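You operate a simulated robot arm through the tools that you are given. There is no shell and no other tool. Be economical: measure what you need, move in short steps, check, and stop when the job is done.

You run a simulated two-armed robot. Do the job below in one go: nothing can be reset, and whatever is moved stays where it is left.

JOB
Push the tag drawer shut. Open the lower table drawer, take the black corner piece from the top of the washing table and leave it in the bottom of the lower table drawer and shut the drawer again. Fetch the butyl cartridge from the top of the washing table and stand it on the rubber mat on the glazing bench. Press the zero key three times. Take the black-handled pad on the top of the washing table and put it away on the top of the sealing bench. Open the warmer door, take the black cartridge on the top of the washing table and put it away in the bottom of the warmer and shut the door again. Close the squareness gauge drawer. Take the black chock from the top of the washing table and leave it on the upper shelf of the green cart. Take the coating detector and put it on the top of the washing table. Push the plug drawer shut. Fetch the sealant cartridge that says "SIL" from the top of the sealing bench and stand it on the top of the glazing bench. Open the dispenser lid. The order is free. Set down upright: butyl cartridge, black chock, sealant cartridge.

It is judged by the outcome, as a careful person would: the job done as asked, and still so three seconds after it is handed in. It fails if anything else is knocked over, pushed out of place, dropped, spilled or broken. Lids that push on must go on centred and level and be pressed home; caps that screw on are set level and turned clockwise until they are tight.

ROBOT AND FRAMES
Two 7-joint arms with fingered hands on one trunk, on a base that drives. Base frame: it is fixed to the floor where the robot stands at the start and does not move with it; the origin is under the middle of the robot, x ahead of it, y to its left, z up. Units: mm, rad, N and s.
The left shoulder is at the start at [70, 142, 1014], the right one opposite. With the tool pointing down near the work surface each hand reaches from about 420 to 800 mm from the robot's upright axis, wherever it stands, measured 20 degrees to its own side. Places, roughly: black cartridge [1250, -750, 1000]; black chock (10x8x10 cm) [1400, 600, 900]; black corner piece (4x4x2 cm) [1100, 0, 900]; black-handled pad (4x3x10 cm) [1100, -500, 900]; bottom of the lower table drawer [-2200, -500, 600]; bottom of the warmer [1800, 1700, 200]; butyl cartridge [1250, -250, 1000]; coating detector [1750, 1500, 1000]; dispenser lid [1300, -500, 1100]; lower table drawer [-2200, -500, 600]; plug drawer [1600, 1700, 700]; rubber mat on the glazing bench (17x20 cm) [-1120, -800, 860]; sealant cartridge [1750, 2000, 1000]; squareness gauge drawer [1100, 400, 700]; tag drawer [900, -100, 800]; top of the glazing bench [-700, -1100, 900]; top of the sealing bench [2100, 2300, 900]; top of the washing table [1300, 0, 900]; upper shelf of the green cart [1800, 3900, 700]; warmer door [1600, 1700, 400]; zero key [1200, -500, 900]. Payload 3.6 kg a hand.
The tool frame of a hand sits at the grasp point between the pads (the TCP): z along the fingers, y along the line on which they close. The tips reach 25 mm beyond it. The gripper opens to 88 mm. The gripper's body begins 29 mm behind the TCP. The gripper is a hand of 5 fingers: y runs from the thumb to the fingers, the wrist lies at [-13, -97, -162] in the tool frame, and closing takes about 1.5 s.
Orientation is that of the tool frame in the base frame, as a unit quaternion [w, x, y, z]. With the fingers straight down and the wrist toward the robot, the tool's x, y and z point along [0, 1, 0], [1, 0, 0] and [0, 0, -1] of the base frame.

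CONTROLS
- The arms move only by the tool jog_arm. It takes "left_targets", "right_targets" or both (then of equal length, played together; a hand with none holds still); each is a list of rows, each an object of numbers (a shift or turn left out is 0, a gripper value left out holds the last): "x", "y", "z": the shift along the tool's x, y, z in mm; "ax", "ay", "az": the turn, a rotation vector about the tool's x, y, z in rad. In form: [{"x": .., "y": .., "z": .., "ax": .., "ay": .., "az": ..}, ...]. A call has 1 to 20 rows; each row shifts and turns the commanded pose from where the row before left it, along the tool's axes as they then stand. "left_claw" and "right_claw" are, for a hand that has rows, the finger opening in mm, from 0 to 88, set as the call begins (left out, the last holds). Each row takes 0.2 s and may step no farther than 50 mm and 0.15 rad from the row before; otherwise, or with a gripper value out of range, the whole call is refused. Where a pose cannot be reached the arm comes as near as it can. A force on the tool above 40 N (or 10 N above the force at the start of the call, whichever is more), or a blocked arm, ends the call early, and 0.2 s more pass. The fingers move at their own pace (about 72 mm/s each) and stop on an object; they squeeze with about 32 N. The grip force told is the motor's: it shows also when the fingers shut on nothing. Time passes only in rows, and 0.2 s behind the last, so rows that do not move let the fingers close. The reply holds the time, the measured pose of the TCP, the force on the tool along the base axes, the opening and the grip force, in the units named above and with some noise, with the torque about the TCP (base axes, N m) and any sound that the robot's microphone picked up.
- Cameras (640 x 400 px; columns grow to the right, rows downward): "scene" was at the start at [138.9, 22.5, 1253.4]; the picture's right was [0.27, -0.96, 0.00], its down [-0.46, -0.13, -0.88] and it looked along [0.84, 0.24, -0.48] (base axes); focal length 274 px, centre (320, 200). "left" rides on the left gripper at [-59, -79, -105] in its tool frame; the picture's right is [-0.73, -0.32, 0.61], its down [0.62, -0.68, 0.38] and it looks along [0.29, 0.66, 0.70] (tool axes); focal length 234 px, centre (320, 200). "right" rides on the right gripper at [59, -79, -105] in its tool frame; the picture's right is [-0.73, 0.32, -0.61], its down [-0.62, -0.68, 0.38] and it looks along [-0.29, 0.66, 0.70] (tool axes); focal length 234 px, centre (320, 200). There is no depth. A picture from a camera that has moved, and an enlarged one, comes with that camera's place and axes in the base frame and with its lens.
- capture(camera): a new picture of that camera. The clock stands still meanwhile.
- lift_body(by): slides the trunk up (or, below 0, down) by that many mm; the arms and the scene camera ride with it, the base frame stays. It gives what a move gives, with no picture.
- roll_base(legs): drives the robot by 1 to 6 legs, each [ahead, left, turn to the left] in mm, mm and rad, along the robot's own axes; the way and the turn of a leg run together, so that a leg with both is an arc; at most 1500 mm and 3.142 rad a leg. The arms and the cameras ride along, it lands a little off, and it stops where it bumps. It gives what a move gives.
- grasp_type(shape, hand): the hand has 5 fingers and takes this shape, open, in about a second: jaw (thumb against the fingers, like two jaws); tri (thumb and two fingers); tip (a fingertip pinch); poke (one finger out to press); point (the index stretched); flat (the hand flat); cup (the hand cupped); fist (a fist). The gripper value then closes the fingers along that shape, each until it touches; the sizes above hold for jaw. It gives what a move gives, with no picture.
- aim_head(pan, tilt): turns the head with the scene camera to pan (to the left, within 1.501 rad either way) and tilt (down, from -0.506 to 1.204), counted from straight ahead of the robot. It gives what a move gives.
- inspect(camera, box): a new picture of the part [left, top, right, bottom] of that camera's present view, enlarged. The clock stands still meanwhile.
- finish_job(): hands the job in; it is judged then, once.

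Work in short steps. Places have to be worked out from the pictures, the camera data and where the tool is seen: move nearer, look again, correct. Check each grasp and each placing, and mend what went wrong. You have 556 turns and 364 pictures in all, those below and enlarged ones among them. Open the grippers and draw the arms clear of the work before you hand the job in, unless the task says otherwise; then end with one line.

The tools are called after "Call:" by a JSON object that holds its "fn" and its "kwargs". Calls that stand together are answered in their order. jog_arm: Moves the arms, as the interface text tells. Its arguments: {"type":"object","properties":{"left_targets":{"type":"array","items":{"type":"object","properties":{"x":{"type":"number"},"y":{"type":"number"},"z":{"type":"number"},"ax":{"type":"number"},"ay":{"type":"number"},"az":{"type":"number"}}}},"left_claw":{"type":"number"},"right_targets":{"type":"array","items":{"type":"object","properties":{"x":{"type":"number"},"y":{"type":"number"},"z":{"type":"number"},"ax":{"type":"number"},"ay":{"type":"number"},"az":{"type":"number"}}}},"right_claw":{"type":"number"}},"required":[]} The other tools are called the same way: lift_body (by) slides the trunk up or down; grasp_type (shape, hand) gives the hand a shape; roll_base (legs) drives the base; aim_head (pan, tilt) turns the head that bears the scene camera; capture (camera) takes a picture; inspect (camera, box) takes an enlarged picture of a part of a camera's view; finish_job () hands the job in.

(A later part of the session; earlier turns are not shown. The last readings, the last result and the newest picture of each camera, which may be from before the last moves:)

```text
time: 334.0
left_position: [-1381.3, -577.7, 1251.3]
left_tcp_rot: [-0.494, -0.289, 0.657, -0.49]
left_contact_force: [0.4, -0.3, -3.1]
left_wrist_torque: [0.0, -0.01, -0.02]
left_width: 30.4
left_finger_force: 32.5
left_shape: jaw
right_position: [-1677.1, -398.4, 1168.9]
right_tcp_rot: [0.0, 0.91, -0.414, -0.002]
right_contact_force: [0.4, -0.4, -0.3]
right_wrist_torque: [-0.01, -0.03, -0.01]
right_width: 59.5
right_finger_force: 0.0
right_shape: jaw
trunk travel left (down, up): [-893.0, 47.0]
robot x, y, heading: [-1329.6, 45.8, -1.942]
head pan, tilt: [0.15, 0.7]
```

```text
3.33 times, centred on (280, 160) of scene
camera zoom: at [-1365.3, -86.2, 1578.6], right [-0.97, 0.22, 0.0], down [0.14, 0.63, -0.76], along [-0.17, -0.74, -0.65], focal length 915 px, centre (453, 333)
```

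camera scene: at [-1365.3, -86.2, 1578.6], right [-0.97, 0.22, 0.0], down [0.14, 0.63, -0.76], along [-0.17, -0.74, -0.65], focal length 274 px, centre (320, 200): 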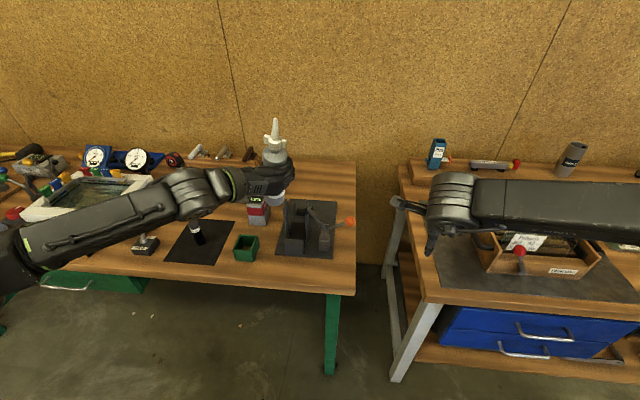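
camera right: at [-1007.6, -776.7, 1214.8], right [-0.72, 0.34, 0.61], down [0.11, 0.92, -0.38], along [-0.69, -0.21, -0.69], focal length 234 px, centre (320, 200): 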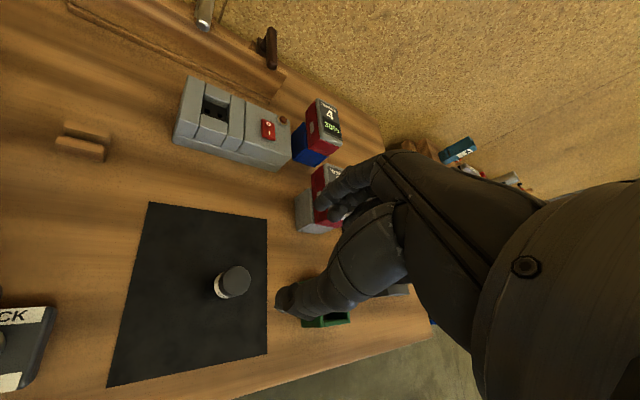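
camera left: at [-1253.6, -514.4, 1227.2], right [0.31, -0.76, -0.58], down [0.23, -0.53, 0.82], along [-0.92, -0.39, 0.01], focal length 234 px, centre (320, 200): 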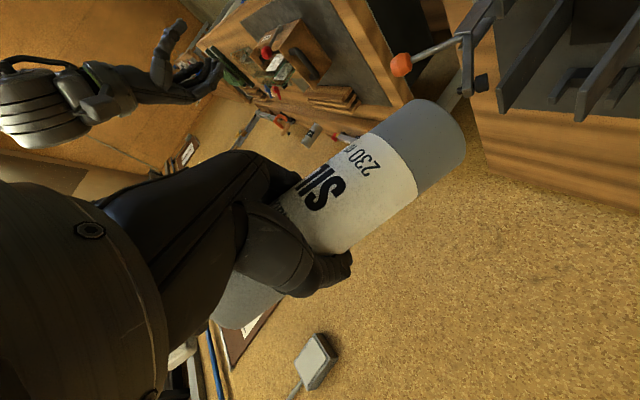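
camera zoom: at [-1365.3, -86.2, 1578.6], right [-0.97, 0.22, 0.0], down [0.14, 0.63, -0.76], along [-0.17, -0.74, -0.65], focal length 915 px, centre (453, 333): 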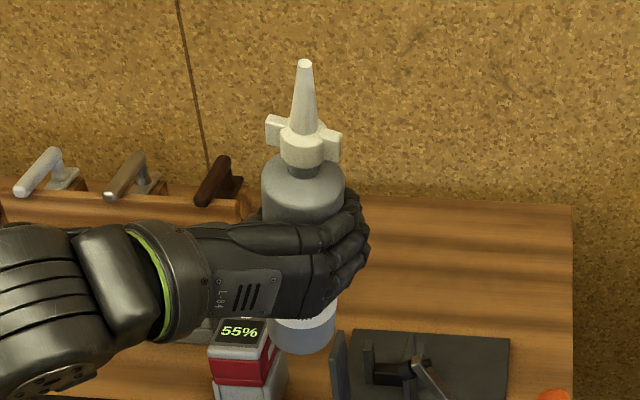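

It leans ~0.09 rad the other way. I correct and shift over the target strip.

Call:
{"fn": "jog_arm", "kwargs": {"left_targets": [{"az": -0.09}, {"y": 15, "x": 4, "z": 8}, {"y": 15, "x": 4, "z": 8}, {"x": -38, "y": 11}, {"x": -38, "y": 11}, {"x": -38, "y": 11}, {"x": -38, "y": 11}]}}

Call:
{"fn": "inspect", "kwargs": {"camera": "scene", "box": [200, 140, 380, 310]}}

```text
time: 335.6
left_position: [-1414.3, -574.6, 1093.7]
left_tcp_rot: [-0.518, -0.318, 0.641, -0.469]
left_contact_force: [-0.2, 0.4, -3.8]
left_wrist_torque: [-0.02, 0.0, -0.01]
left_width: 30.5
left_finger_force: 31.8
left_shape: jaw
right_position: [-1676.3, -397.1, 1170.4]
right_tcp_rot: [0.001, 0.91, -0.414, -0.003]
right_contact_force: [-0.3, 0.3, -0.2]
right_wrist_torque: [0.01, 0.0, -0.01]
right_width: 59.8
right_finger_force: 0.1
right_shape: jaw
trunk travel left (down, up): [-893.0, 47.0]
robot x, y, heading: [-1328.7, 47.2, -1.945]
head pan, tilt: [0.15, 0.7]
```

```text
2.35 times, centred on (290, 225) of scene
camera zoom: at [-1364.4, -85.0, 1578.8], right [-0.97, 0.22, 0.0], down [0.14, 0.63, -0.76], along [-0.17, -0.75, -0.64], focal length 646 px, centre (391, 141)
```

zoom: 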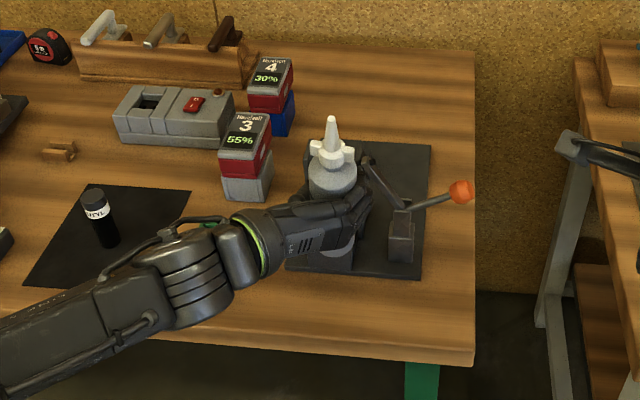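

Upright now. I move 25 mm farther over the strip and descend most of the way.

Call:
{"fn": "jog_arm", "kwargs": {"left_targets": [{"z": 25}, {"x": -38, "y": 11}, {"x": -38, "y": 11}, {"x": -30, "y": 9}]}}

Call:
{"fn": "capture", "kwargs": {"camera": "scene"}}

Call:
{"fn": "capture", "kwargs": {"camera": "left"}}

```text
time: 336.6
left_position: [-1423.0, -596.8, 981.0]
left_tcp_rot: [-0.517, -0.319, 0.642, -0.469]
left_contact_force: [-0.8, 0.0, -3.4]
left_wrist_torque: [0.0, -0.02, 0.01]
left_width: 30.5
left_finger_force: 32.1
left_shape: jaw
right_position: [-1677.1, -396.1, 1168.3]
right_tcp_rot: [0.001, 0.91, -0.414, -0.003]
right_contact_force: [-0.9, 0.0, 1.0]
right_wrist_torque: [0.0, -0.03, 0.0]
right_width: 59.7
right_finger_force: 0.0
right_shape: jaw
trunk travel left (down, up): [-893.0, 47.0]
robot x, y, heading: [-1328.1, 46.4, -1.948]
head pan, tilt: [0.15, 0.7]
```

```text
142 pictures are left
camera scene: at [-1365.7, -85.4, 1578.7], right [-0.97, 0.22, 0.0], down [0.14, 0.63, -0.76], along [-0.17, -0.74, -0.65], focal length 274 px, centre (320, 200)
```

scene: 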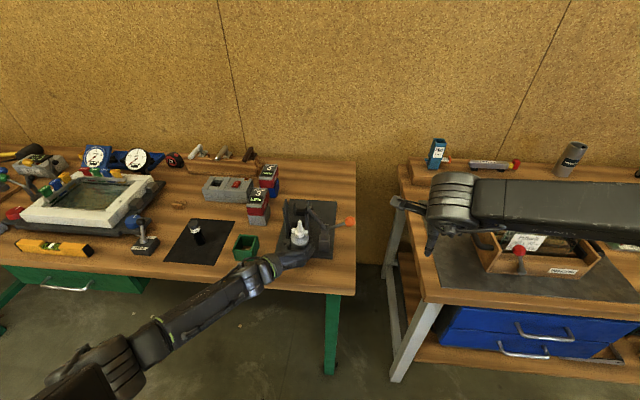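

```text
141 pictures are left
camera left: at [-1299.5, -531.2, 948.5], right [0.26, -0.74, -0.63], down [0.3, -0.55, 0.78], along [-0.92, -0.39, 0.08], focal length 234 px, centre (320, 200)
```

left: 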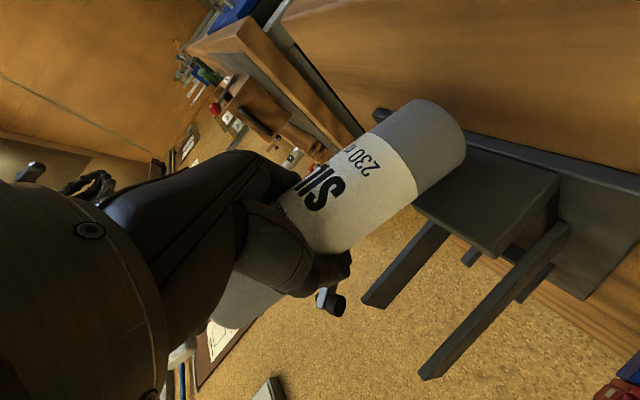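

SIL hangs over the free strip, ~45 mm from the edge and ~33 mm from the stand. I lower gently.

Call:
{"fn": "jog_arm", "kwargs": {"left_targets": [{"x": -9.6, "y": 2.8}, {"x": -9.6, "y": 2.8}]}}

Call:
{"fn": "jog_arm", "kwargs": {"left_targets": [{"x": -3.8, "y": 1.1}, {"x": -2.9, "y": 0.8}]}}

Call:
{"fn": "jog_arm", "kwargs": {"left_targets": [{"x": -2.9, "y": 0.8}, {"x": -1.9, "y": 0.6}]}}

Call:
{"fn": "capture", "kwargs": {"camera": "left"}}

```text
time: 337.2
left_position: [-1423.0, -595.1, 962.0]
left_tcp_rot: [-0.516, -0.319, 0.643, -0.468]
left_contact_force: [0.1, -0.9, -3.0]
left_wrist_torque: [-0.03, 0.01, -0.01]
left_width: 30.4
left_finger_force: 32.3
left_shape: jaw
right_position: [-1676.3, -395.6, 1169.5]
right_tcp_rot: [0.001, 0.911, -0.413, -0.002]
right_contact_force: [0.2, 0.8, 1.0]
right_wrist_torque: [-0.02, -0.02, -0.05]
right_width: 59.7
right_finger_force: 0.1
right_shape: jaw
trunk travel left (down, up): [-893.0, 47.0]
robot x, y, heading: [-1327.0, 47.5, -1.944]
head pan, tilt: [0.15, 0.7]
```

```text
time: 337.8
left_position: [-1423.1, -592.6, 958.2]
left_tcp_rot: [-0.519, -0.317, 0.64, -0.47]
left_contact_force: [-1.4, -1.1, 12.6]
left_wrist_torque: [-0.06, 0.13, -0.01]
left_width: 30.5
left_finger_force: 31.9
left_shape: jaw
right_position: [-1675.8, -393.3, 1171.4]
right_tcp_rot: [0.002, 0.911, -0.413, -0.002]
right_contact_force: [-0.3, -0.3, 1.3]
right_wrist_torque: [0.0, 0.0, 0.01]
right_width: 59.8
right_finger_force: 0.0
right_shape: jaw
trunk travel left (down, up): [-893.0, 47.0]
robot x, y, heading: [-1327.3, 47.8, -1.949]
head pan, tilt: [0.15, 0.7]
```

```text
time: 338.4
left_position: [-1422.9, -590.9, 956.7]
left_tcp_rot: [-0.52, -0.316, 0.639, -0.471]
left_contact_force: [-2.6, 0.1, 31.3]
left_wrist_torque: [0.0, 0.35, 0.06]
left_width: 30.0
left_finger_force: 32.2
left_shape: jaw
right_position: [-1676.8, -391.1, 1171.6]
right_tcp_rot: [0.004, 0.91, -0.414, 0.0]
right_contact_force: [-0.4, 0.7, 0.7]
right_wrist_torque: [-0.01, -0.03, 0.0]
right_width: 59.7
right_finger_force: 0.0
right_shape: jaw
trunk travel left (down, up): [-893.0, 47.0]
robot x, y, heading: [-1328.1, 44.6, -1.948]
head pan, tilt: [0.15, 0.7]
```

```text
140 pictures are left
camera left: at [-1298.7, -526.7, 922.2], right [0.25, -0.74, -0.62], down [0.31, -0.55, 0.78], along [-0.92, -0.39, 0.09], focal length 234 px, centre (320, 200)
```

left: 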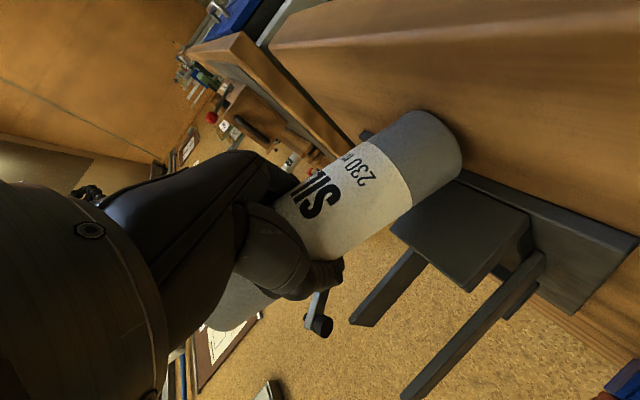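

Call:
{"fn": "inspect", "kwargs": {"camera": "scene", "box": [240, 190, 360, 310]}}

```text
3.33 times, centred on (300, 250) of scene
camera zoom: at [-1364.4, -77.0, 1579.7], right [-0.97, 0.22, 0.0], down [0.14, 0.62, -0.77], along [-0.17, -0.75, -0.64], focal length 915 px, centre (387, 33)
```

zoom: 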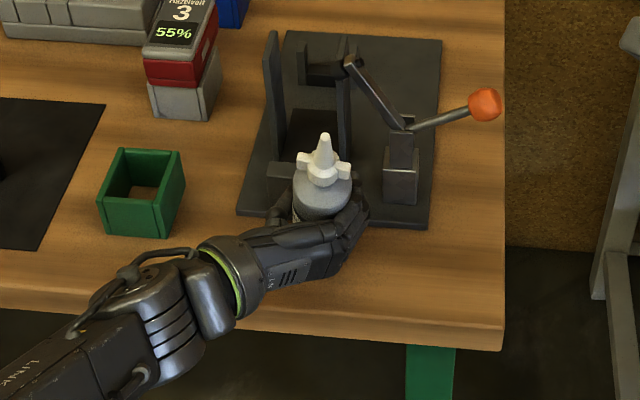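

A slight lean to the right remains; I lift 6 mm, rotate −0.08 and lower again.

Call:
{"fn": "jog_arm", "kwargs": {"left_targets": [{"x": 6, "y": -1.7}, {"x": 4, "y": -1}, {"az": -0.08}, {"x": -4}, {"x": -3}]}}

Call:
{"fn": "inspect", "kwargs": {"camera": "scene", "box": [240, 190, 360, 310]}}

Call:
{"fn": "capture", "kwargs": {"camera": "left"}}

```text
time: 339.6
left_position: [-1420.1, -593.4, 957.9]
left_tcp_rot: [-0.537, -0.342, 0.627, -0.448]
left_contact_force: [0.5, -1.2, 13.9]
left_wrist_torque: [-0.08, -0.12, 0.0]
left_width: 29.9
left_finger_force: 32.2
left_shape: jaw
right_position: [-1676.3, -394.0, 1170.6]
right_tcp_rot: [0.001, 0.91, -0.414, -0.002]
right_contact_force: [0.7, 0.4, -0.5]
right_wrist_torque: [-0.01, 0.0, 0.04]
right_width: 59.8
right_finger_force: 0.0
right_shape: jaw
trunk travel left (down, up): [-893.0, 47.0]
robot x, y, heading: [-1327.0, 47.4, -1.946]
head pan, tilt: [0.15, 0.7]
```

```text
3.33 times, centred on (300, 250) of scene
camera zoom: at [-1364.1, -81.2, 1579.2], right [-0.97, 0.22, 0.0], down [0.14, 0.63, -0.77], along [-0.17, -0.75, -0.64], focal length 915 px, centre (387, 33)
```

zoom: 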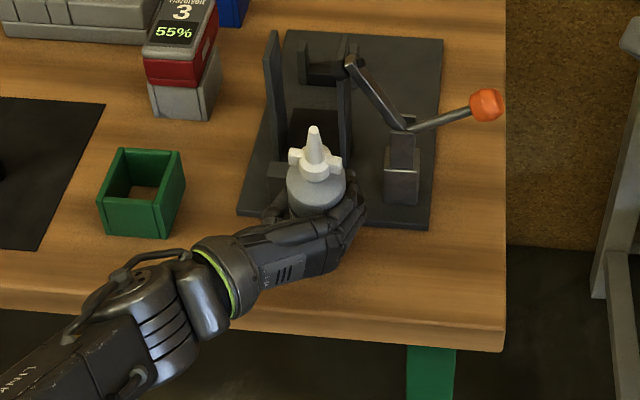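

```text
137 pictures are left
camera left: at [-1299.0, -528.2, 916.9], right [0.21, -0.72, -0.66], down [0.36, -0.57, 0.74], along [-0.91, -0.39, 0.14], focal length 234 px, centre (320, 200)
```

left: 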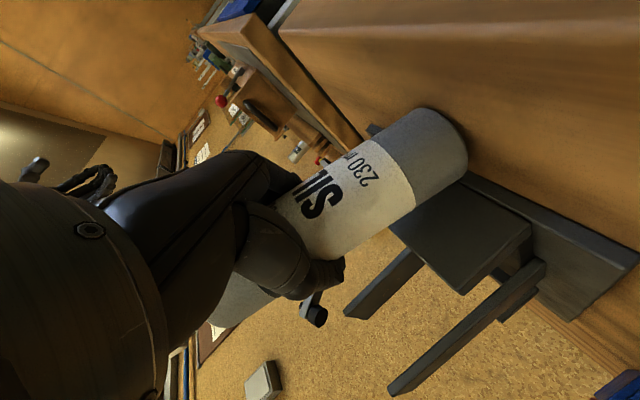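

Now upright within ~2°. I open the hand.

Call:
{"fn": "jog_arm", "kwargs": {"left_targets": [{}, {}, {}, {}], "left_claw": 70}}

Call:
{"fn": "capture", "kwargs": {"camera": "left"}}

```text
time: 340.6
left_position: [-1421.8, -594.9, 955.7]
left_tcp_rot: [-0.536, -0.343, 0.629, -0.447]
left_contact_force: [-0.7, -0.1, 1.4]
left_wrist_torque: [0.0, 0.02, -0.03]
left_width: 69.6
left_finger_force: 0.0
left_shape: jaw
right_position: [-1675.9, -395.6, 1170.2]
right_tcp_rot: [0.001, 0.91, -0.414, -0.002]
right_contact_force: [0.4, 0.4, 0.9]
right_wrist_torque: [-0.04, 0.01, -0.01]
right_width: 59.6
right_finger_force: 0.1
right_shape: jaw
trunk travel left (down, up): [-893.0, 47.0]
robot x, y, heading: [-1331.6, 45.6, -1.945]
head pan, tilt: [0.15, 0.7]
```

```text
136 pictures are left
camera left: at [-1299.1, -529.4, 914.9], right [0.21, -0.72, -0.66], down [0.36, -0.57, 0.73], along [-0.91, -0.39, 0.14], focal length 234 px, centre (320, 200)
```

left: 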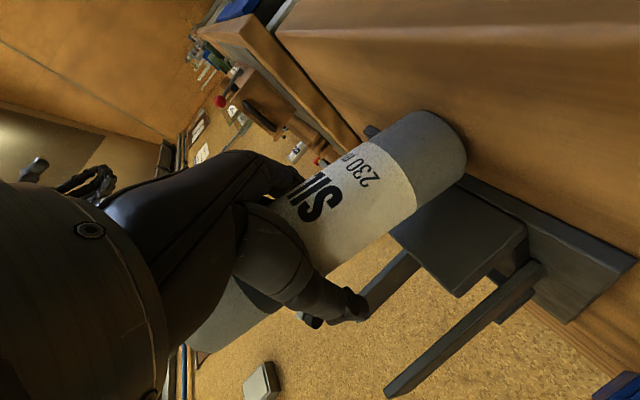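

Released and standing. I withdraw straight back.

Call:
{"fn": "jog_arm", "kwargs": {"left_targets": [{"z": -20}, {"z": -30}, {"z": -40}, {"z": -40}]}}

Call:
{"fn": "capture", "kwargs": {"camera": "scene"}}

```text
time: 341.6
left_position: [-1373.4, -471.3, 958.5]
left_tcp_rot: [-0.536, -0.344, 0.627, -0.448]
left_contact_force: [0.6, 0.2, -1.1]
left_wrist_torque: [-0.05, 0.03, 0.01]
left_width: 69.8
left_finger_force: 0.0
left_shape: jaw
right_position: [-1675.6, -393.9, 1170.3]
right_tcp_rot: [0.001, 0.91, -0.414, -0.002]
right_contact_force: [-0.7, 0.2, 0.3]
right_wrist_torque: [-0.01, 0.0, 0.02]
right_width: 59.8
right_finger_force: 0.0
right_shape: jaw
trunk travel left (down, up): [-893.0, 47.0]
robot x, y, heading: [-1328.7, 51.4, -1.946]
head pan, tilt: [0.15, 0.7]
```

```text
135 pictures are left
camera scene: at [-1363.5, -82.0, 1579.0], right [-0.97, 0.22, 0.0], down [0.14, 0.63, -0.77], along [-0.17, -0.75, -0.64], focal length 274 px, centre (320, 200)
```

scene: 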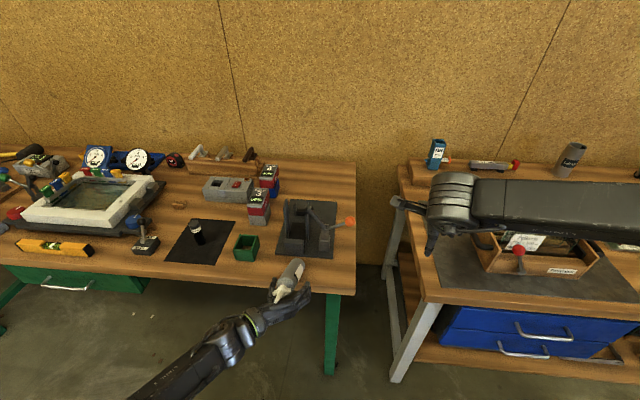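

SIL appears tipped toward my hand; I zoom in.

Call:
{"fn": "inspect", "kwargs": {"camera": "scene", "box": [220, 220, 360, 340]}}

Call:
{"fn": "capture", "kwargs": {"camera": "left"}}

```text
3.33 times, centred on (290, 280) of scene
camera zoom: at [-1363.5, -82.0, 1579.0], right [-0.97, 0.22, 0.0], down [0.14, 0.63, -0.77], along [-0.17, -0.75, -0.64], focal length 915 px, centre (420, -67)
```

zoom: 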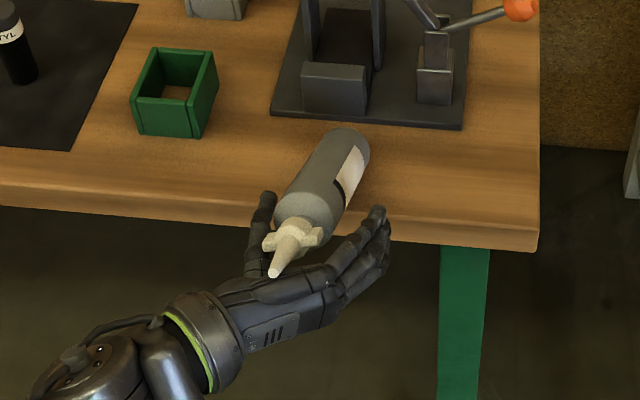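

```text
133 pictures are left
camera left: at [-1252.1, -405.9, 918.9], right [0.21, -0.72, -0.66], down [0.36, -0.57, 0.74], along [-0.91, -0.39, 0.14], focal length 234 px, centre (320, 200)
```

left: 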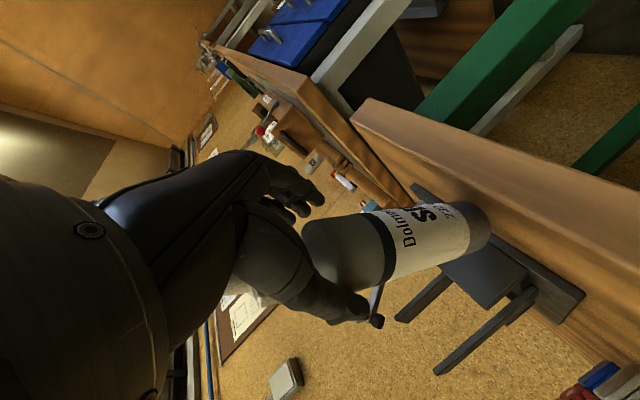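

It tipped back onto my palm after release (leaning toward me), still supported. I close gently to re-grip it around its upper body.

Call:
{"fn": "jog_arm", "kwargs": {"left_targets": [{}, {}, {}, {}, {}, {}], "left_claw": 0}}

Call:
{"fn": "inspect", "kwargs": {"camera": "scene", "box": [220, 220, 360, 340]}}

Call:
{"fn": "capture", "kwargs": {"camera": "left"}}

```text
time: 343.0
left_position: [-1374.3, -472.5, 958.7]
left_tcp_rot: [-0.536, -0.344, 0.628, -0.448]
left_contact_force: [0.0, 0.8, -0.3]
left_wrist_torque: [-0.22, -0.02, 0.08]
left_width: 39.5
left_finger_force: 32.0
left_shape: jaw
right_position: [-1676.9, -395.1, 1170.6]
right_tcp_rot: [0.002, 0.91, -0.415, -0.002]
right_contact_force: [0.5, -0.2, -0.6]
right_wrist_torque: [0.03, 0.02, -0.03]
right_width: 59.6
right_finger_force: 0.1
right_shape: jaw
trunk travel left (down, up): [-893.0, 47.0]
robot x, y, heading: [-1328.0, 45.9, -1.945]
head pan, tilt: [0.15, 0.7]
```

```text
3.33 times, centred on (290, 280) of scene
camera zoom: at [-1364.3, -83.8, 1578.8], right [-0.97, 0.22, 0.0], down [0.14, 0.63, -0.76], along [-0.17, -0.75, -0.64], focal length 915 px, centre (420, -67)
```

zoom: 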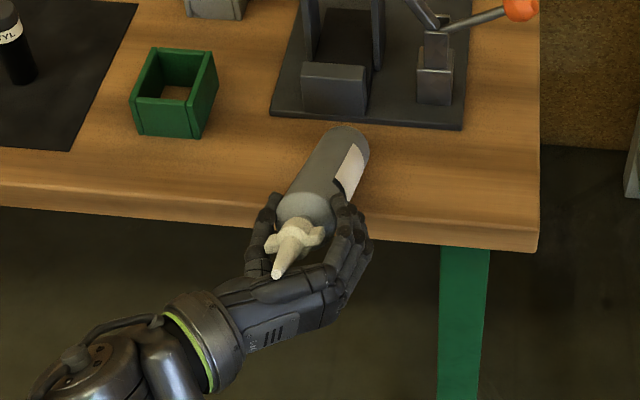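

```text
131 pictures are left
camera left: at [-1252.4, -407.1, 918.0], right [0.21, -0.72, -0.66], down [0.36, -0.57, 0.73], along [-0.91, -0.39, 0.14], focal length 234 px, centre (320, 200)
```

left: 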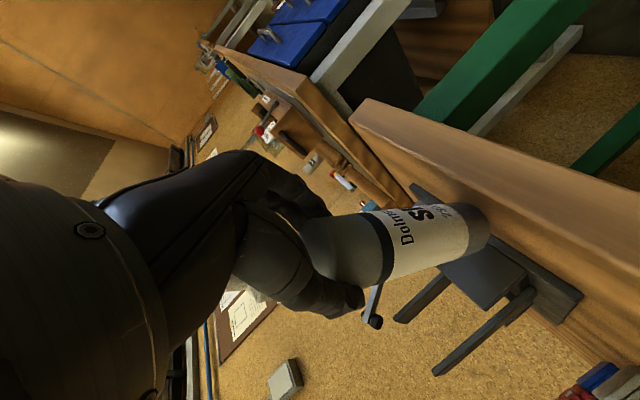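

Firm grip (39.5 mm). I lift clear and pitch the hand down so the cartridge becomes vertical.

Call:
{"fn": "jog_arm", "kwargs": {"left_targets": [{"x": 20, "y": -4}, {"x": 35, "y": -7}, {"x": 35, "y": -7}, {"ay": -0.15}, {"ay": -0.15}, {"ay": -0.15}]}}

Call:
{"fn": "inspect", "kwargs": {"camera": "scene", "box": [200, 160, 380, 330]}}

Call:
{"fn": "capture", "kwargs": {"camera": "left"}}

```text
time: 344.4
left_position: [-1373.9, -475.2, 1047.8]
left_tcp_rot: [-0.38, -0.435, 0.733, -0.36]
left_contact_force: [0.5, -0.3, -3.8]
left_wrist_torque: [0.13, 0.04, 0.0]
left_width: 37.8
left_finger_force: 32.2
left_shape: jaw
right_position: [-1676.0, -396.1, 1169.3]
right_tcp_rot: [0.002, 0.91, -0.414, -0.001]
right_contact_force: [0.1, 0.0, -0.4]
right_wrist_torque: [0.0, -0.02, 0.01]
right_width: 59.7
right_finger_force: 0.1
right_shape: jaw
trunk travel left (down, up): [-893.0, 47.0]
robot x, y, heading: [-1329.3, 45.7, -1.951]
head pan, tilt: [0.15, 0.7]
```

```text
2.35 times, centred on (290, 245) of scene
camera zoom: at [-1365.1, -84.8, 1578.7], right [-0.97, 0.22, 0.0], down [0.14, 0.63, -0.76], along [-0.17, -0.75, -0.64], focal length 646 px, centre (391, 94)
```

zoom: 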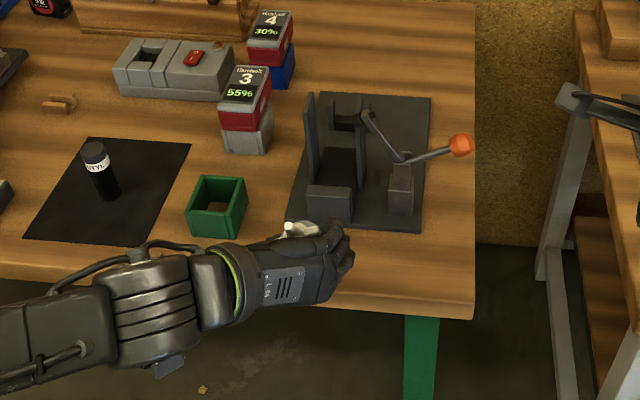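

```text
129 pictures are left
camera left: at [-1256.7, -393.3, 1059.9], right [0.39, -0.37, -0.84], down [0.32, -0.8, 0.5], along [-0.87, -0.46, -0.19], focal length 234 px, centre (320, 200)
```

left: 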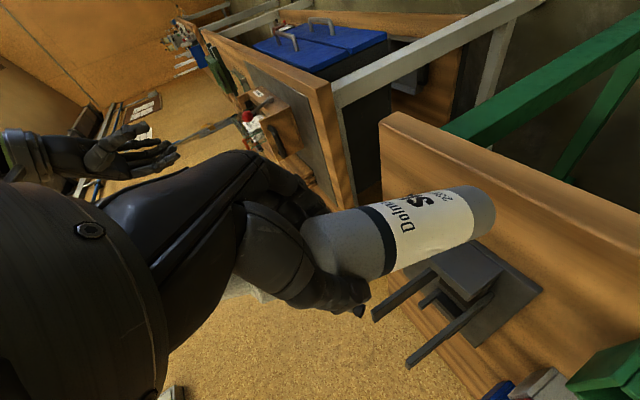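

The cartridge still leans forward at the base. I pitch another −0.28 rad and compare.

Call:
{"fn": "jog_arm", "kwargs": {"left_targets": [{"ay": -0.14}, {"ay": -0.14}]}}

Call:
{"fn": "capture", "kwargs": {"camera": "left"}}

Call:
{"fn": "inspect", "kwargs": {"camera": "scene", "box": [220, 190, 360, 310]}}

```text
time: 345.0
left_position: [-1373.6, -477.0, 1048.7]
left_tcp_rot: [-0.275, -0.481, 0.779, -0.295]
left_contact_force: [-0.7, -0.1, -3.1]
left_wrist_torque: [0.1, 0.0, 0.01]
left_width: 38.0
left_finger_force: 31.9
left_shape: jaw
right_position: [-1678.2, -396.2, 1168.9]
right_tcp_rot: [0.001, 0.911, -0.413, -0.002]
right_contact_force: [0.1, 0.0, -0.3]
right_wrist_torque: [0.0, -0.01, 0.0]
right_width: 59.5
right_finger_force: 0.0
right_shape: jaw
trunk travel left (down, up): [-893.0, 47.0]
robot x, y, heading: [-1328.3, 47.3, -1.948]
head pan, tilt: [0.15, 0.7]
```

```text
128 pictures are left
camera left: at [-1264.1, -395.3, 1092.5], right [0.49, -0.13, -0.86], down [0.32, -0.89, 0.32], along [-0.81, -0.43, -0.39], focal length 234 px, centre (320, 200)
```

left: 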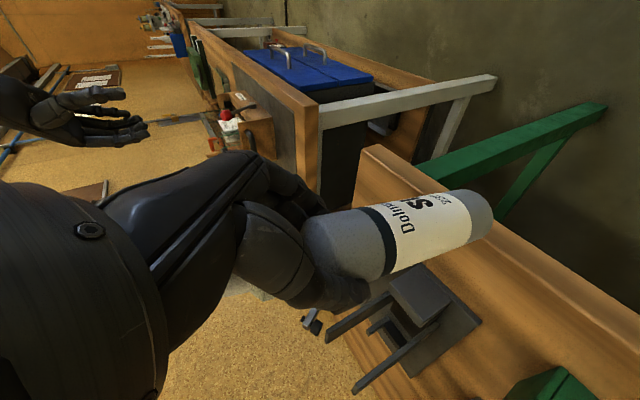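

```text
3.33 times, centred on (290, 250) of scene
camera zoom: at [-1365.5, -85.3, 1578.6], right [-0.97, 0.22, 0.0], down [0.14, 0.63, -0.76], along [-0.17, -0.74, -0.65], focal length 915 px, centre (420, 33)
```

zoom: 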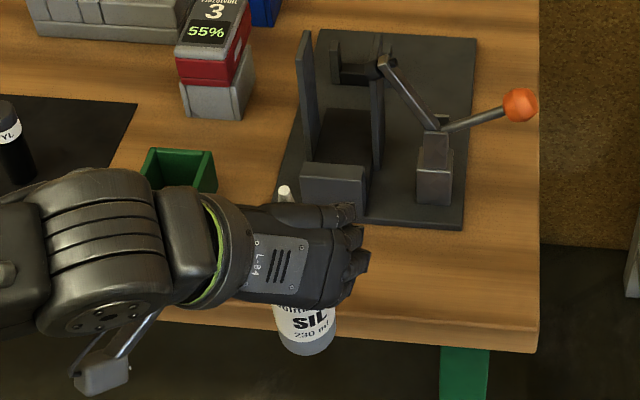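

Laterally it is vertical; fore-aft the tip still leans ~0.1 rad toward me. I pitch −0.10 more and measure again.

Call:
{"fn": "jog_arm", "kwargs": {"left_targets": [{"ay": -0.1}, {}]}}

Call:
{"fn": "inspect", "kwargs": {"camera": "scene", "box": [220, 190, 360, 310]}}

```text
time: 345.6
left_position: [-1374.6, -477.7, 1048.6]
left_tcp_rot: [-0.237, -0.494, 0.791, -0.272]
left_contact_force: [-1.0, 0.0, -3.8]
left_wrist_torque: [0.05, 0.05, -0.01]
left_width: 37.7
left_finger_force: 31.8
left_shape: jaw
right_position: [-1676.5, -396.0, 1169.1]
right_tcp_rot: [0.0, 0.911, -0.413, -0.003]
right_contact_force: [-0.3, 0.0, 0.0]
right_wrist_torque: [-0.03, 0.0, 0.06]
right_width: 59.7
right_finger_force: 0.0
right_shape: jaw
trunk travel left (down, up): [-893.0, 47.0]
robot x, y, heading: [-1330.8, 48.1, -1.951]
head pan, tilt: [0.15, 0.7]
```

```text
3.33 times, centred on (290, 250) of scene
camera zoom: at [-1365.0, -84.9, 1578.7], right [-0.97, 0.22, 0.0], down [0.14, 0.63, -0.76], along [-0.17, -0.75, -0.64], focal length 915 px, centre (420, 33)
```

zoom: 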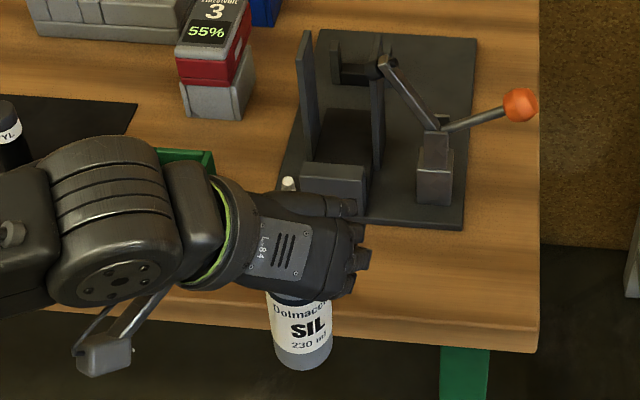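

Vertical now in both planes. I carry it forward over the strip.

Call:
{"fn": "jog_arm", "kwargs": {"left_targets": [{"x": 31, "y": 9.8, "z": 24.3}, {"x": 31, "y": 9.8, "z": 24.3}, {"x": 31, "y": 9.8, "z": 24.3}]}}

Call:
{"fn": "inspect", "kwargs": {"camera": "scene", "box": [220, 190, 360, 310]}}

```text
time: 346.4
left_position: [-1447.0, -576.5, 1050.1]
left_tcp_rot: [-0.237, -0.494, 0.791, -0.271]
left_contact_force: [0.3, -0.7, -3.0]
left_wrist_torque: [0.1, 0.01, 0.01]
left_width: 38.1
left_finger_force: 31.8
left_shape: jaw
right_position: [-1677.1, -397.0, 1168.5]
right_tcp_rot: [0.001, 0.91, -0.414, -0.002]
right_contact_force: [0.4, 0.3, 0.1]
right_wrist_torque: [-0.01, 0.02, 0.03]
right_width: 59.7
right_finger_force: 0.1
right_shape: jaw
trunk travel left (down, up): [-893.0, 47.0]
robot x, y, heading: [-1325.0, 46.6, -1.949]
head pan, tilt: [0.15, 0.7]
```

```text
3.33 times, centred on (290, 250) of scene
camera zoom: at [-1366.0, -85.3, 1578.6], right [-0.97, 0.22, 0.0], down [0.14, 0.63, -0.76], along [-0.17, -0.74, -0.65], focal length 915 px, centre (420, 33)
```

zoom: 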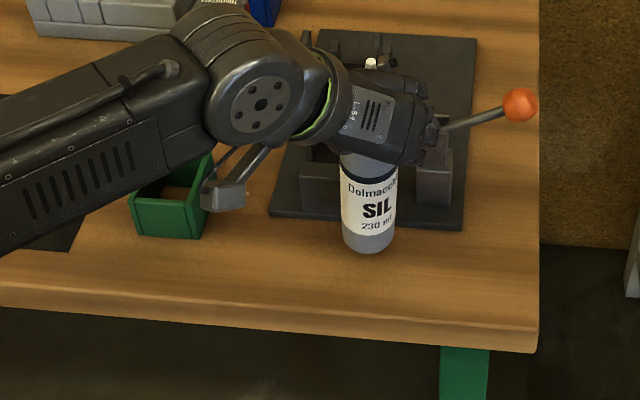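

It hangs over the strip, ~45 mm from the edge. I lower it vertically.

Call:
{"fn": "jog_arm", "kwargs": {"left_targets": [{"x": -16, "y": 5, "z": 18.5}, {"x": -16, "y": 5, "z": 18.5}, {"x": -3.2, "y": 1, "z": 3.7}]}}

Call:
{"fn": "inspect", "kwargs": {"camera": "scene", "box": [220, 190, 360, 310]}}

```text
time: 347.2
left_position: [-1449.4, -575.6, 1010.0]
left_tcp_rot: [-0.249, -0.494, 0.787, -0.274]
left_contact_force: [-2.0, 0.4, 25.8]
left_wrist_torque: [-0.21, 0.21, -0.01]
left_width: 38.4
left_finger_force: 31.8
left_shape: jaw
right_position: [-1675.9, -391.8, 1172.1]
right_tcp_rot: [0.003, 0.91, -0.414, -0.002]
right_contact_force: [-0.9, 0.1, 0.1]
right_wrist_torque: [0.0, 0.01, 0.01]
right_width: 59.6
right_finger_force: 0.1
right_shape: jaw
trunk travel left (down, up): [-893.0, 47.0]
robot x, y, heading: [-1326.4, 50.3, -1.953]
head pan, tilt: [0.15, 0.7]
stopped in row 3 (left hand): the force on the tool passed its limit at 41 N (the readings are from after the stop); the commanded pose is now the measured one
```

```text
3.33 times, centred on (290, 250) of scene
camera zoom: at [-1364.1, -78.6, 1579.4], right [-0.97, 0.22, 0.0], down [0.14, 0.63, -0.77], along [-0.17, -0.75, -0.64], focal length 915 px, centre (420, 33)
```

zoom: 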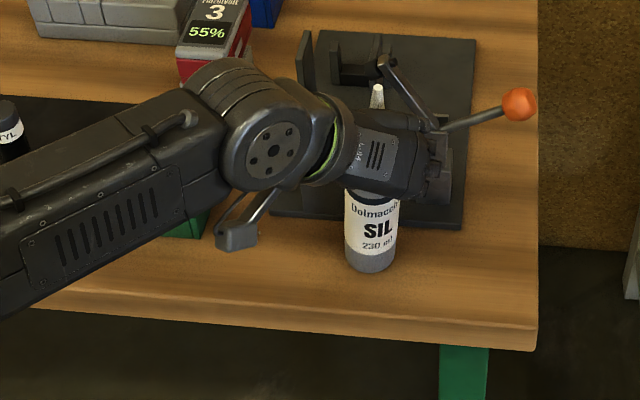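

Contact. A residual lean (~0.085 away, ~0.06 right) is seen; I raise 6 mm, correct, and touch down again.

Call:
{"fn": "jog_arm", "kwargs": {"left_targets": [{"x": 5.2, "y": -1.6, "z": -5.9}, {"ax": -0.045, "ay": 0.083, "az": -0.039}, {}]}}

Call:
{"fn": "inspect", "kwargs": {"camera": "scene", "box": [220, 190, 360, 310]}}

```text
time: 348.0
left_position: [-1447.1, -577.0, 1011.8]
left_tcp_rot: [-0.292, -0.492, 0.774, -0.27]
left_contact_force: [1.1, 0.5, 1.7]
left_wrist_torque: [0.11, -0.14, 0.02]
left_width: 38.3
left_finger_force: 32.0
left_shape: jaw
right_position: [-1676.7, -396.2, 1169.8]
right_tcp_rot: [0.002, 0.91, -0.414, -0.002]
right_contact_force: [0.1, -0.6, -0.3]
right_wrist_torque: [0.02, -0.01, -0.01]
right_width: 59.9
right_finger_force: 0.0
right_shape: jaw
trunk travel left (down, up): [-893.0, 47.0]
robot x, y, heading: [-1328.2, 44.0, -1.95]
head pan, tilt: [0.15, 0.7]
```

```text
3.33 times, centred on (290, 250) of scene
camera zoom: at [-1364.5, -84.1, 1578.6], right [-0.97, 0.22, 0.0], down [0.14, 0.63, -0.76], along [-0.17, -0.75, -0.64], focal length 915 px, centre (420, 33)
```

zoom: 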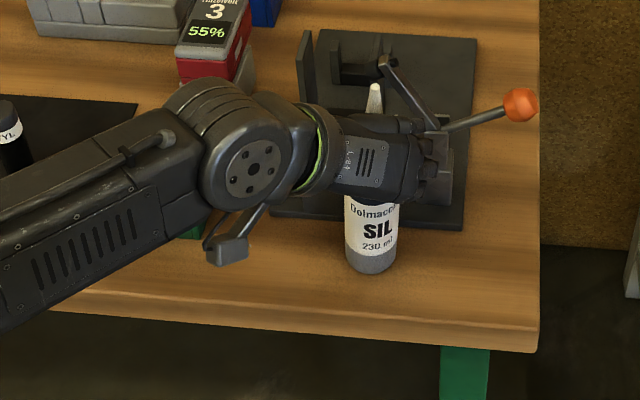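

Close to vertical within measurement. I touch down lightly and loosen the grip only slightly so it settles while still caged.

Call:
{"fn": "jog_arm", "kwargs": {"left_targets": [{"x": -1.3, "y": 0.4, "z": 1.5}, {}]}}

Call:
{"fn": "jog_arm", "kwargs": {"left_targets": [{}, {}, {}], "left_claw": 46}}

Call:
{"fn": "inspect", "kwargs": {"camera": "scene", "box": [220, 190, 360, 310]}}

Call:
{"fn": "capture", "kwargs": {"camera": "left"}}

```text
time: 348.6
left_position: [-1448.5, -577.6, 1011.4]
left_tcp_rot: [-0.293, -0.493, 0.773, -0.27]
left_contact_force: [0.2, 0.3, 5.3]
left_wrist_torque: [0.05, -0.13, 0.03]
left_width: 38.0
left_finger_force: 32.2
left_shape: jaw
right_position: [-1676.4, -394.9, 1170.3]
right_tcp_rot: [0.002, 0.91, -0.414, -0.002]
right_contact_force: [0.0, 0.5, 0.6]
right_wrist_torque: [0.02, 0.0, 0.04]
right_width: 59.9
right_finger_force: 0.1
right_shape: jaw
trunk travel left (down, up): [-893.0, 47.0]
robot x, y, heading: [-1328.4, 45.7, -1.95]
head pan, tilt: [0.15, 0.7]
```

```text
time: 349.4
left_position: [-1448.0, -576.7, 1011.0]
left_tcp_rot: [-0.293, -0.491, 0.774, -0.271]
left_contact_force: [0.5, 1.1, -1.1]
left_wrist_torque: [0.0, -0.01, -0.03]
left_width: 46.5
left_finger_force: 0.0
left_shape: jaw
right_position: [-1676.6, -395.0, 1169.7]
right_tcp_rot: [0.001, 0.91, -0.415, -0.001]
right_contact_force: [-0.4, 0.0, -0.8]
right_wrist_torque: [0.02, 0.02, 0.02]
right_width: 59.6
right_finger_force: 0.0
right_shape: jaw
trunk travel left (down, up): [-893.0, 47.0]
robot x, y, heading: [-1326.5, 46.4, -1.945]
head pan, tilt: [0.15, 0.7]
```

```text
3.33 times, centred on (290, 250) of scene
camera zoom: at [-1364.6, -84.1, 1578.7], right [-0.97, 0.22, 0.0], down [0.14, 0.63, -0.76], along [-0.17, -0.75, -0.64], focal length 915 px, centre (420, 33)
```

zoom: 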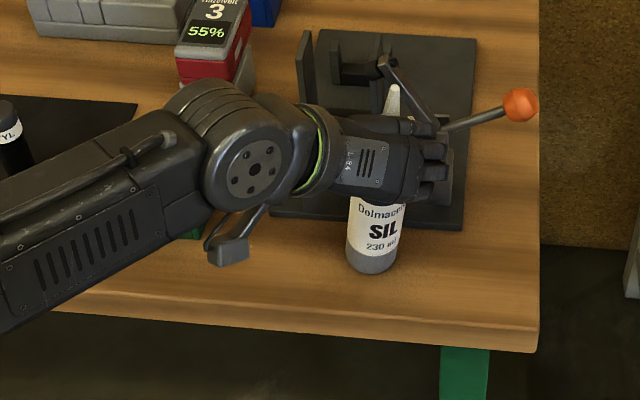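

```text
121 pictures are left
camera left: at [-1335.7, -497.4, 1049.0], right [0.43, -0.11, -0.89], down [0.34, -0.9, 0.27], along [-0.83, -0.42, -0.35], focal length 234 px, centre (320, 200)
```

left: 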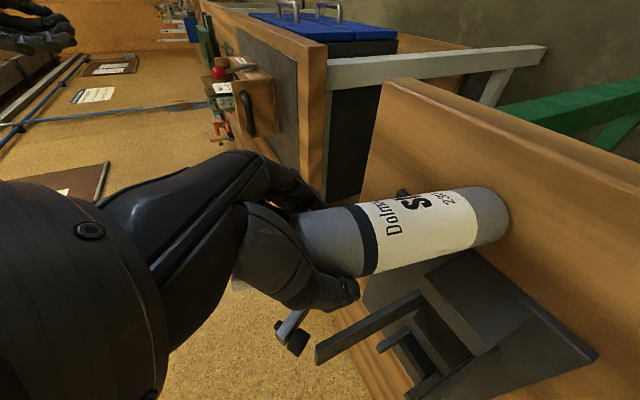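

After loosening it leans on my fingers (toward me and right), so it isn't balanced yet. I re-grip, lift slightly and correct using the wrist camera's vertical reference.

Call:
{"fn": "jog_arm", "kwargs": {"left_targets": [{}, {}, {}], "left_claw": 0}}

Call:
{"fn": "jog_arm", "kwargs": {"left_targets": [{"x": 7.2, "y": -1.3, "z": -6.8}, {"ay": -0.12}, {"ax": -0.06, "az": -0.065}]}}

Call:
{"fn": "capture", "kwargs": {"camera": "left"}}

Call:
{"fn": "inspect", "kwargs": {"camera": "scene", "box": [220, 190, 360, 310]}}

```text
time: 350.2
left_position: [-1448.3, -578.0, 1009.8]
left_tcp_rot: [-0.293, -0.492, 0.774, -0.27]
left_contact_force: [0.8, -0.5, -0.8]
left_wrist_torque: [-0.06, -0.12, 0.02]
left_width: 39.8
left_finger_force: 31.8
left_shape: jaw
right_position: [-1675.8, -397.5, 1168.8]
right_tcp_rot: [0.0, 0.91, -0.414, -0.002]
right_contact_force: [1.1, 0.4, -0.2]
right_wrist_torque: [-0.02, -0.01, 0.01]
right_width: 59.5
right_finger_force: 0.0
right_shape: jaw
trunk travel left (down, up): [-893.0, 47.0]
robot x, y, heading: [-1327.1, 45.8, -1.948]
head pan, tilt: [0.15, 0.7]
```

```text
time: 351.0
left_position: [-1447.2, -577.2, 1019.1]
left_tcp_rot: [-0.269, -0.526, 0.78, -0.208]
left_contact_force: [0.4, 0.5, -3.8]
left_wrist_torque: [0.03, 0.01, -0.01]
left_width: 39.2
left_finger_force: 31.7
left_shape: jaw
right_position: [-1676.3, -396.7, 1169.3]
right_tcp_rot: [0.001, 0.911, -0.413, -0.003]
right_contact_force: [1.2, -0.3, 0.1]
right_wrist_torque: [-0.04, -0.01, 0.01]
right_width: 59.7
right_finger_force: 0.0
right_shape: jaw
trunk travel left (down, up): [-893.0, 47.0]
robot x, y, heading: [-1325.0, 46.7, -1.948]
head pan, tilt: [0.15, 0.7]
```

```text
120 pictures are left
camera left: at [-1335.2, -501.4, 1065.3], right [0.4, 0.03, -0.92], down [0.37, -0.92, 0.13], along [-0.84, -0.39, -0.38], focal length 234 px, centre (320, 200)
```

left: 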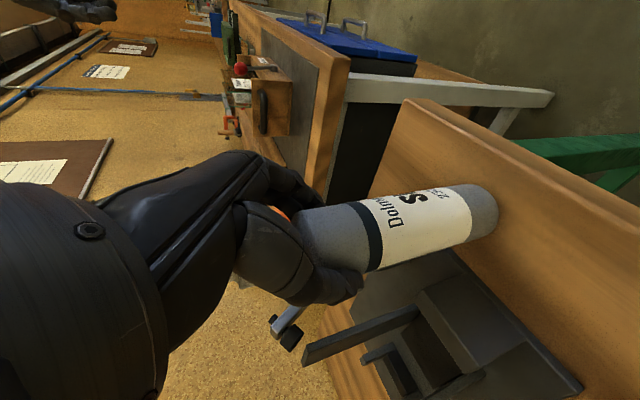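

```text
3.33 times, centred on (290, 250) of scene
camera zoom: at [-1364.2, -84.9, 1578.7], right [-0.97, 0.22, 0.0], down [0.14, 0.63, -0.76], along [-0.17, -0.75, -0.64], focal length 915 px, centre (420, 33)
```

zoom: 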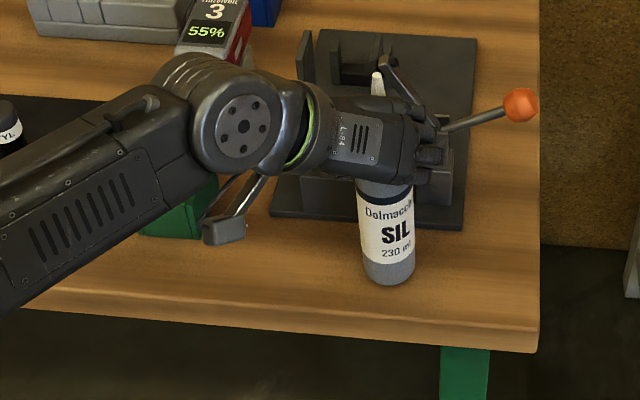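

Re-deriving with the true length (~250 mm), both cameras now agree it is vertical. I lower the last millimetres.

Call:
{"fn": "jog_arm", "kwargs": {"left_targets": [{"x": -3.2, "y": 0.2, "z": 3.9}, {"x": -1.6, "y": 0.1, "z": 1.9}, {"x": -1, "z": 1.2}]}}

Call:
{"fn": "jog_arm", "kwargs": {"left_targets": [{}, {}, {}], "left_claw": 47}}

Call:
{"fn": "capture", "kwargs": {"camera": "left"}}

Call:
{"fn": "inspect", "kwargs": {"camera": "scene", "box": [220, 190, 360, 310]}}

```text
time: 351.8
left_position: [-1447.6, -577.3, 1011.4]
left_tcp_rot: [-0.269, -0.525, 0.78, -0.208]
left_contact_force: [-1.3, -0.5, 1.4]
left_wrist_torque: [-0.06, 0.04, 0.0]
left_width: 39.4
left_finger_force: 31.9
left_shape: jaw
right_position: [-1676.6, -394.9, 1170.2]
right_tcp_rot: [0.0, 0.91, -0.414, -0.001]
right_contact_force: [-0.8, 0.4, 0.9]
right_wrist_torque: [-0.01, 0.01, -0.01]
right_width: 59.7
right_finger_force: 0.1
right_shape: jaw
trunk travel left (down, up): [-893.0, 47.0]
robot x, y, heading: [-1328.4, 48.2, -1.948]
head pan, tilt: [0.15, 0.7]
```

```text
time: 352.6
left_position: [-1447.8, -576.8, 1010.3]
left_tcp_rot: [-0.268, -0.525, 0.78, -0.208]
left_contact_force: [-0.3, 1.0, 0.1]
left_wrist_torque: [0.01, 0.03, 0.0]
left_width: 46.7
left_finger_force: 0.0
left_shape: jaw
right_position: [-1676.7, -396.4, 1170.1]
right_tcp_rot: [0.001, 0.91, -0.414, -0.001]
right_contact_force: [-0.6, 0.9, 0.7]
right_wrist_torque: [-0.03, 0.01, 0.03]
right_width: 59.5
right_finger_force: 0.0
right_shape: jaw
trunk travel left (down, up): [-893.0, 47.0]
robot x, y, heading: [-1326.2, 50.2, -1.942]
head pan, tilt: [0.15, 0.7]
```

```text
118 pictures are left
camera left: at [-1335.8, -500.0, 1056.0], right [0.4, 0.03, -0.92], down [0.37, -0.92, 0.13], along [-0.84, -0.39, -0.38], focal length 234 px, centre (320, 200)
```

left: 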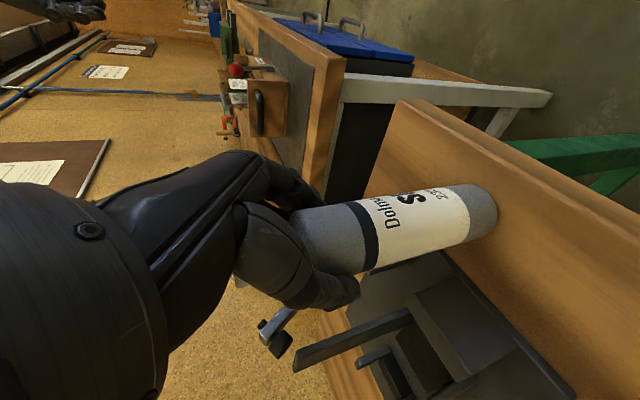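

```text
3.33 times, centred on (290, 250) of scene
camera zoom: at [-1364.9, -84.1, 1578.8], right [-0.97, 0.22, 0.0], down [0.14, 0.63, -0.76], along [-0.17, -0.75, -0.64], focal length 915 px, centre (420, 33)
```

zoom: 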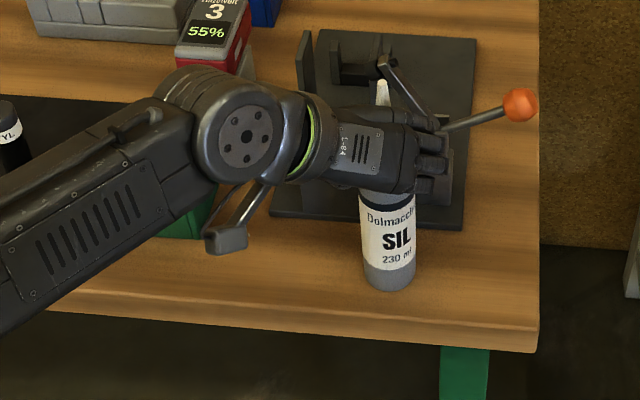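

It stands freely now. I open wider and draw the hand straight back horizontally.

Call:
{"fn": "jog_arm", "kwargs": {"left_targets": [{}, {}, {"x": -7.7, "z": -6.4}, {"x": -15.4, "z": -12.8}, {"x": -15.4, "z": -12.8}], "left_claw": 78}}

Call:
{"fn": "inspect", "kwargs": {"camera": "scene", "box": [220, 190, 360, 310]}}

```text
time: 353.8
left_position: [-1430.9, -530.4, 1011.6]
left_tcp_rot: [-0.269, -0.526, 0.78, -0.208]
left_contact_force: [0.4, 0.4, 0.8]
left_wrist_torque: [0.05, -0.01, -0.02]
left_width: 77.8
left_finger_force: 0.0
left_shape: jaw
right_position: [-1676.8, -395.3, 1169.9]
right_tcp_rot: [0.002, 0.91, -0.414, -0.002]
right_contact_force: [-0.8, -0.8, 0.3]
right_wrist_torque: [-0.04, 0.02, -0.03]
right_width: 59.6
right_finger_force: 0.0
right_shape: jaw
trunk travel left (down, up): [-893.0, 47.0]
robot x, y, heading: [-1325.5, 46.5, -1.945]
head pan, tilt: [0.15, 0.7]
```

```text
3.33 times, centred on (290, 250) of scene
camera zoom: at [-1364.0, -83.6, 1578.9], right [-0.97, 0.22, 0.0], down [0.14, 0.63, -0.77], along [-0.17, -0.75, -0.64], focal length 915 px, centre (420, 33)
```

zoom: 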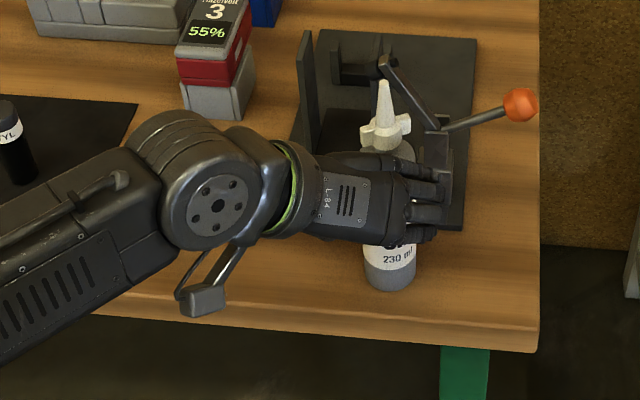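

It stays upright while the hand backs off. I continue out.

Call:
{"fn": "jog_arm", "kwargs": {"left_targets": [{"x": -23, "z": -19}, {"x": -23, "z": -19}, {"x": -27, "z": -22}, {"x": -27, "z": -22}]}}

Call:
{"fn": "inspect", "kwargs": {"camera": "scene", "box": [120, 170, 380, 330]}}

```text
time: 354.8
left_position: [-1384.0, -408.5, 1011.7]
left_tcp_rot: [-0.27, -0.525, 0.78, -0.208]
left_contact_force: [0.6, 1.2, 0.1]
left_wrist_torque: [0.0, -0.03, 0.03]
left_width: 77.8
left_finger_force: 0.0
left_shape: jaw
right_position: [-1675.8, -394.1, 1170.0]
right_tcp_rot: [0.003, 0.91, -0.414, -0.002]
right_contact_force: [-0.4, -0.3, -0.2]
right_wrist_torque: [-0.01, 0.01, 0.01]
right_width: 59.9
right_finger_force: 0.1
right_shape: jaw
trunk travel left (down, up): [-893.0, 47.0]
robot x, y, heading: [-1328.3, 48.4, -1.94]
head pan, tilt: [0.15, 0.7]
```

```text
2.46 times, centred on (250, 250) of scene
camera zoom: at [-1363.6, -82.7, 1578.9], right [-0.97, 0.22, 0.0], down [0.14, 0.63, -0.77], along [-0.17, -0.75, -0.64], focal length 676 px, centre (492, 77)
```

zoom: 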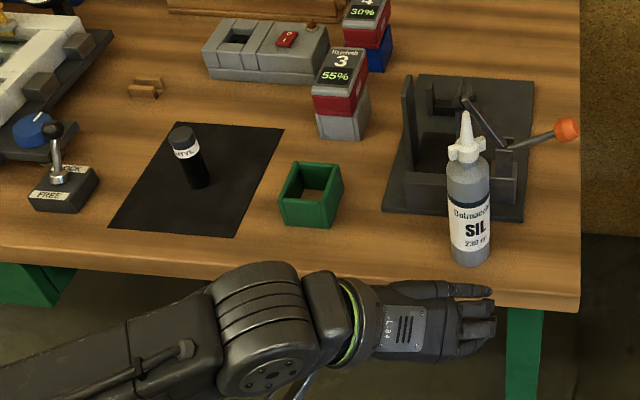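

Both cartridges stand well. While here, I look at the blue-drawer table to the right.

Call:
{"fn": "aim_head", "kwargs": {"pan": -0.7, "tilt": 0.75}}

Call:
{"fn": "capture", "kwargs": {"camera": "scene"}}

```text
time: 355.9
left_position: [-1384.5, -409.5, 1012.1]
left_tcp_rot: [-0.269, -0.525, 0.78, -0.208]
left_contact_force: [-0.1, 0.5, 0.5]
left_wrist_torque: [-0.02, 0.0, 0.01]
left_width: 77.7
left_finger_force: 0.0
left_shape: jaw
right_position: [-1676.5, -396.3, 1170.0]
right_tcp_rot: [0.001, 0.91, -0.414, -0.002]
right_contact_force: [0.0, 0.3, 0.3]
right_wrist_torque: [-0.01, 0.0, -0.01]
right_width: 59.3
right_finger_force: 0.0
right_shape: jaw
trunk travel left (down, up): [-893.0, 47.0]
robot x, y, heading: [-1327.2, 47.9, -1.946]
head pan, tilt: [-0.7, 0.75]
```

```text
114 pictures are left
camera scene: at [-1418.3, -40.7, 1574.6], right [-0.48, 0.88, 0.0], down [0.6, 0.32, -0.73], along [-0.64, -0.35, -0.68], focal length 274 px, centre (320, 200)
```

scene: 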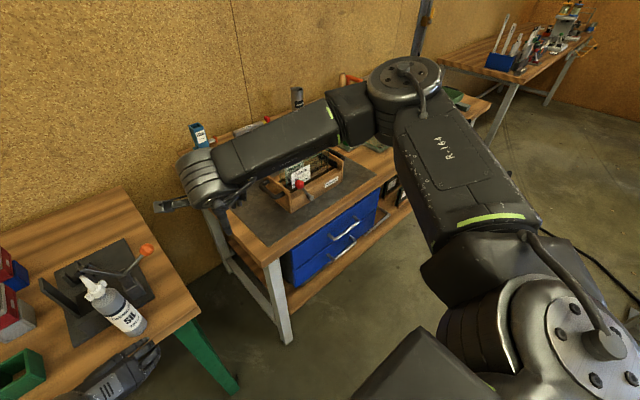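

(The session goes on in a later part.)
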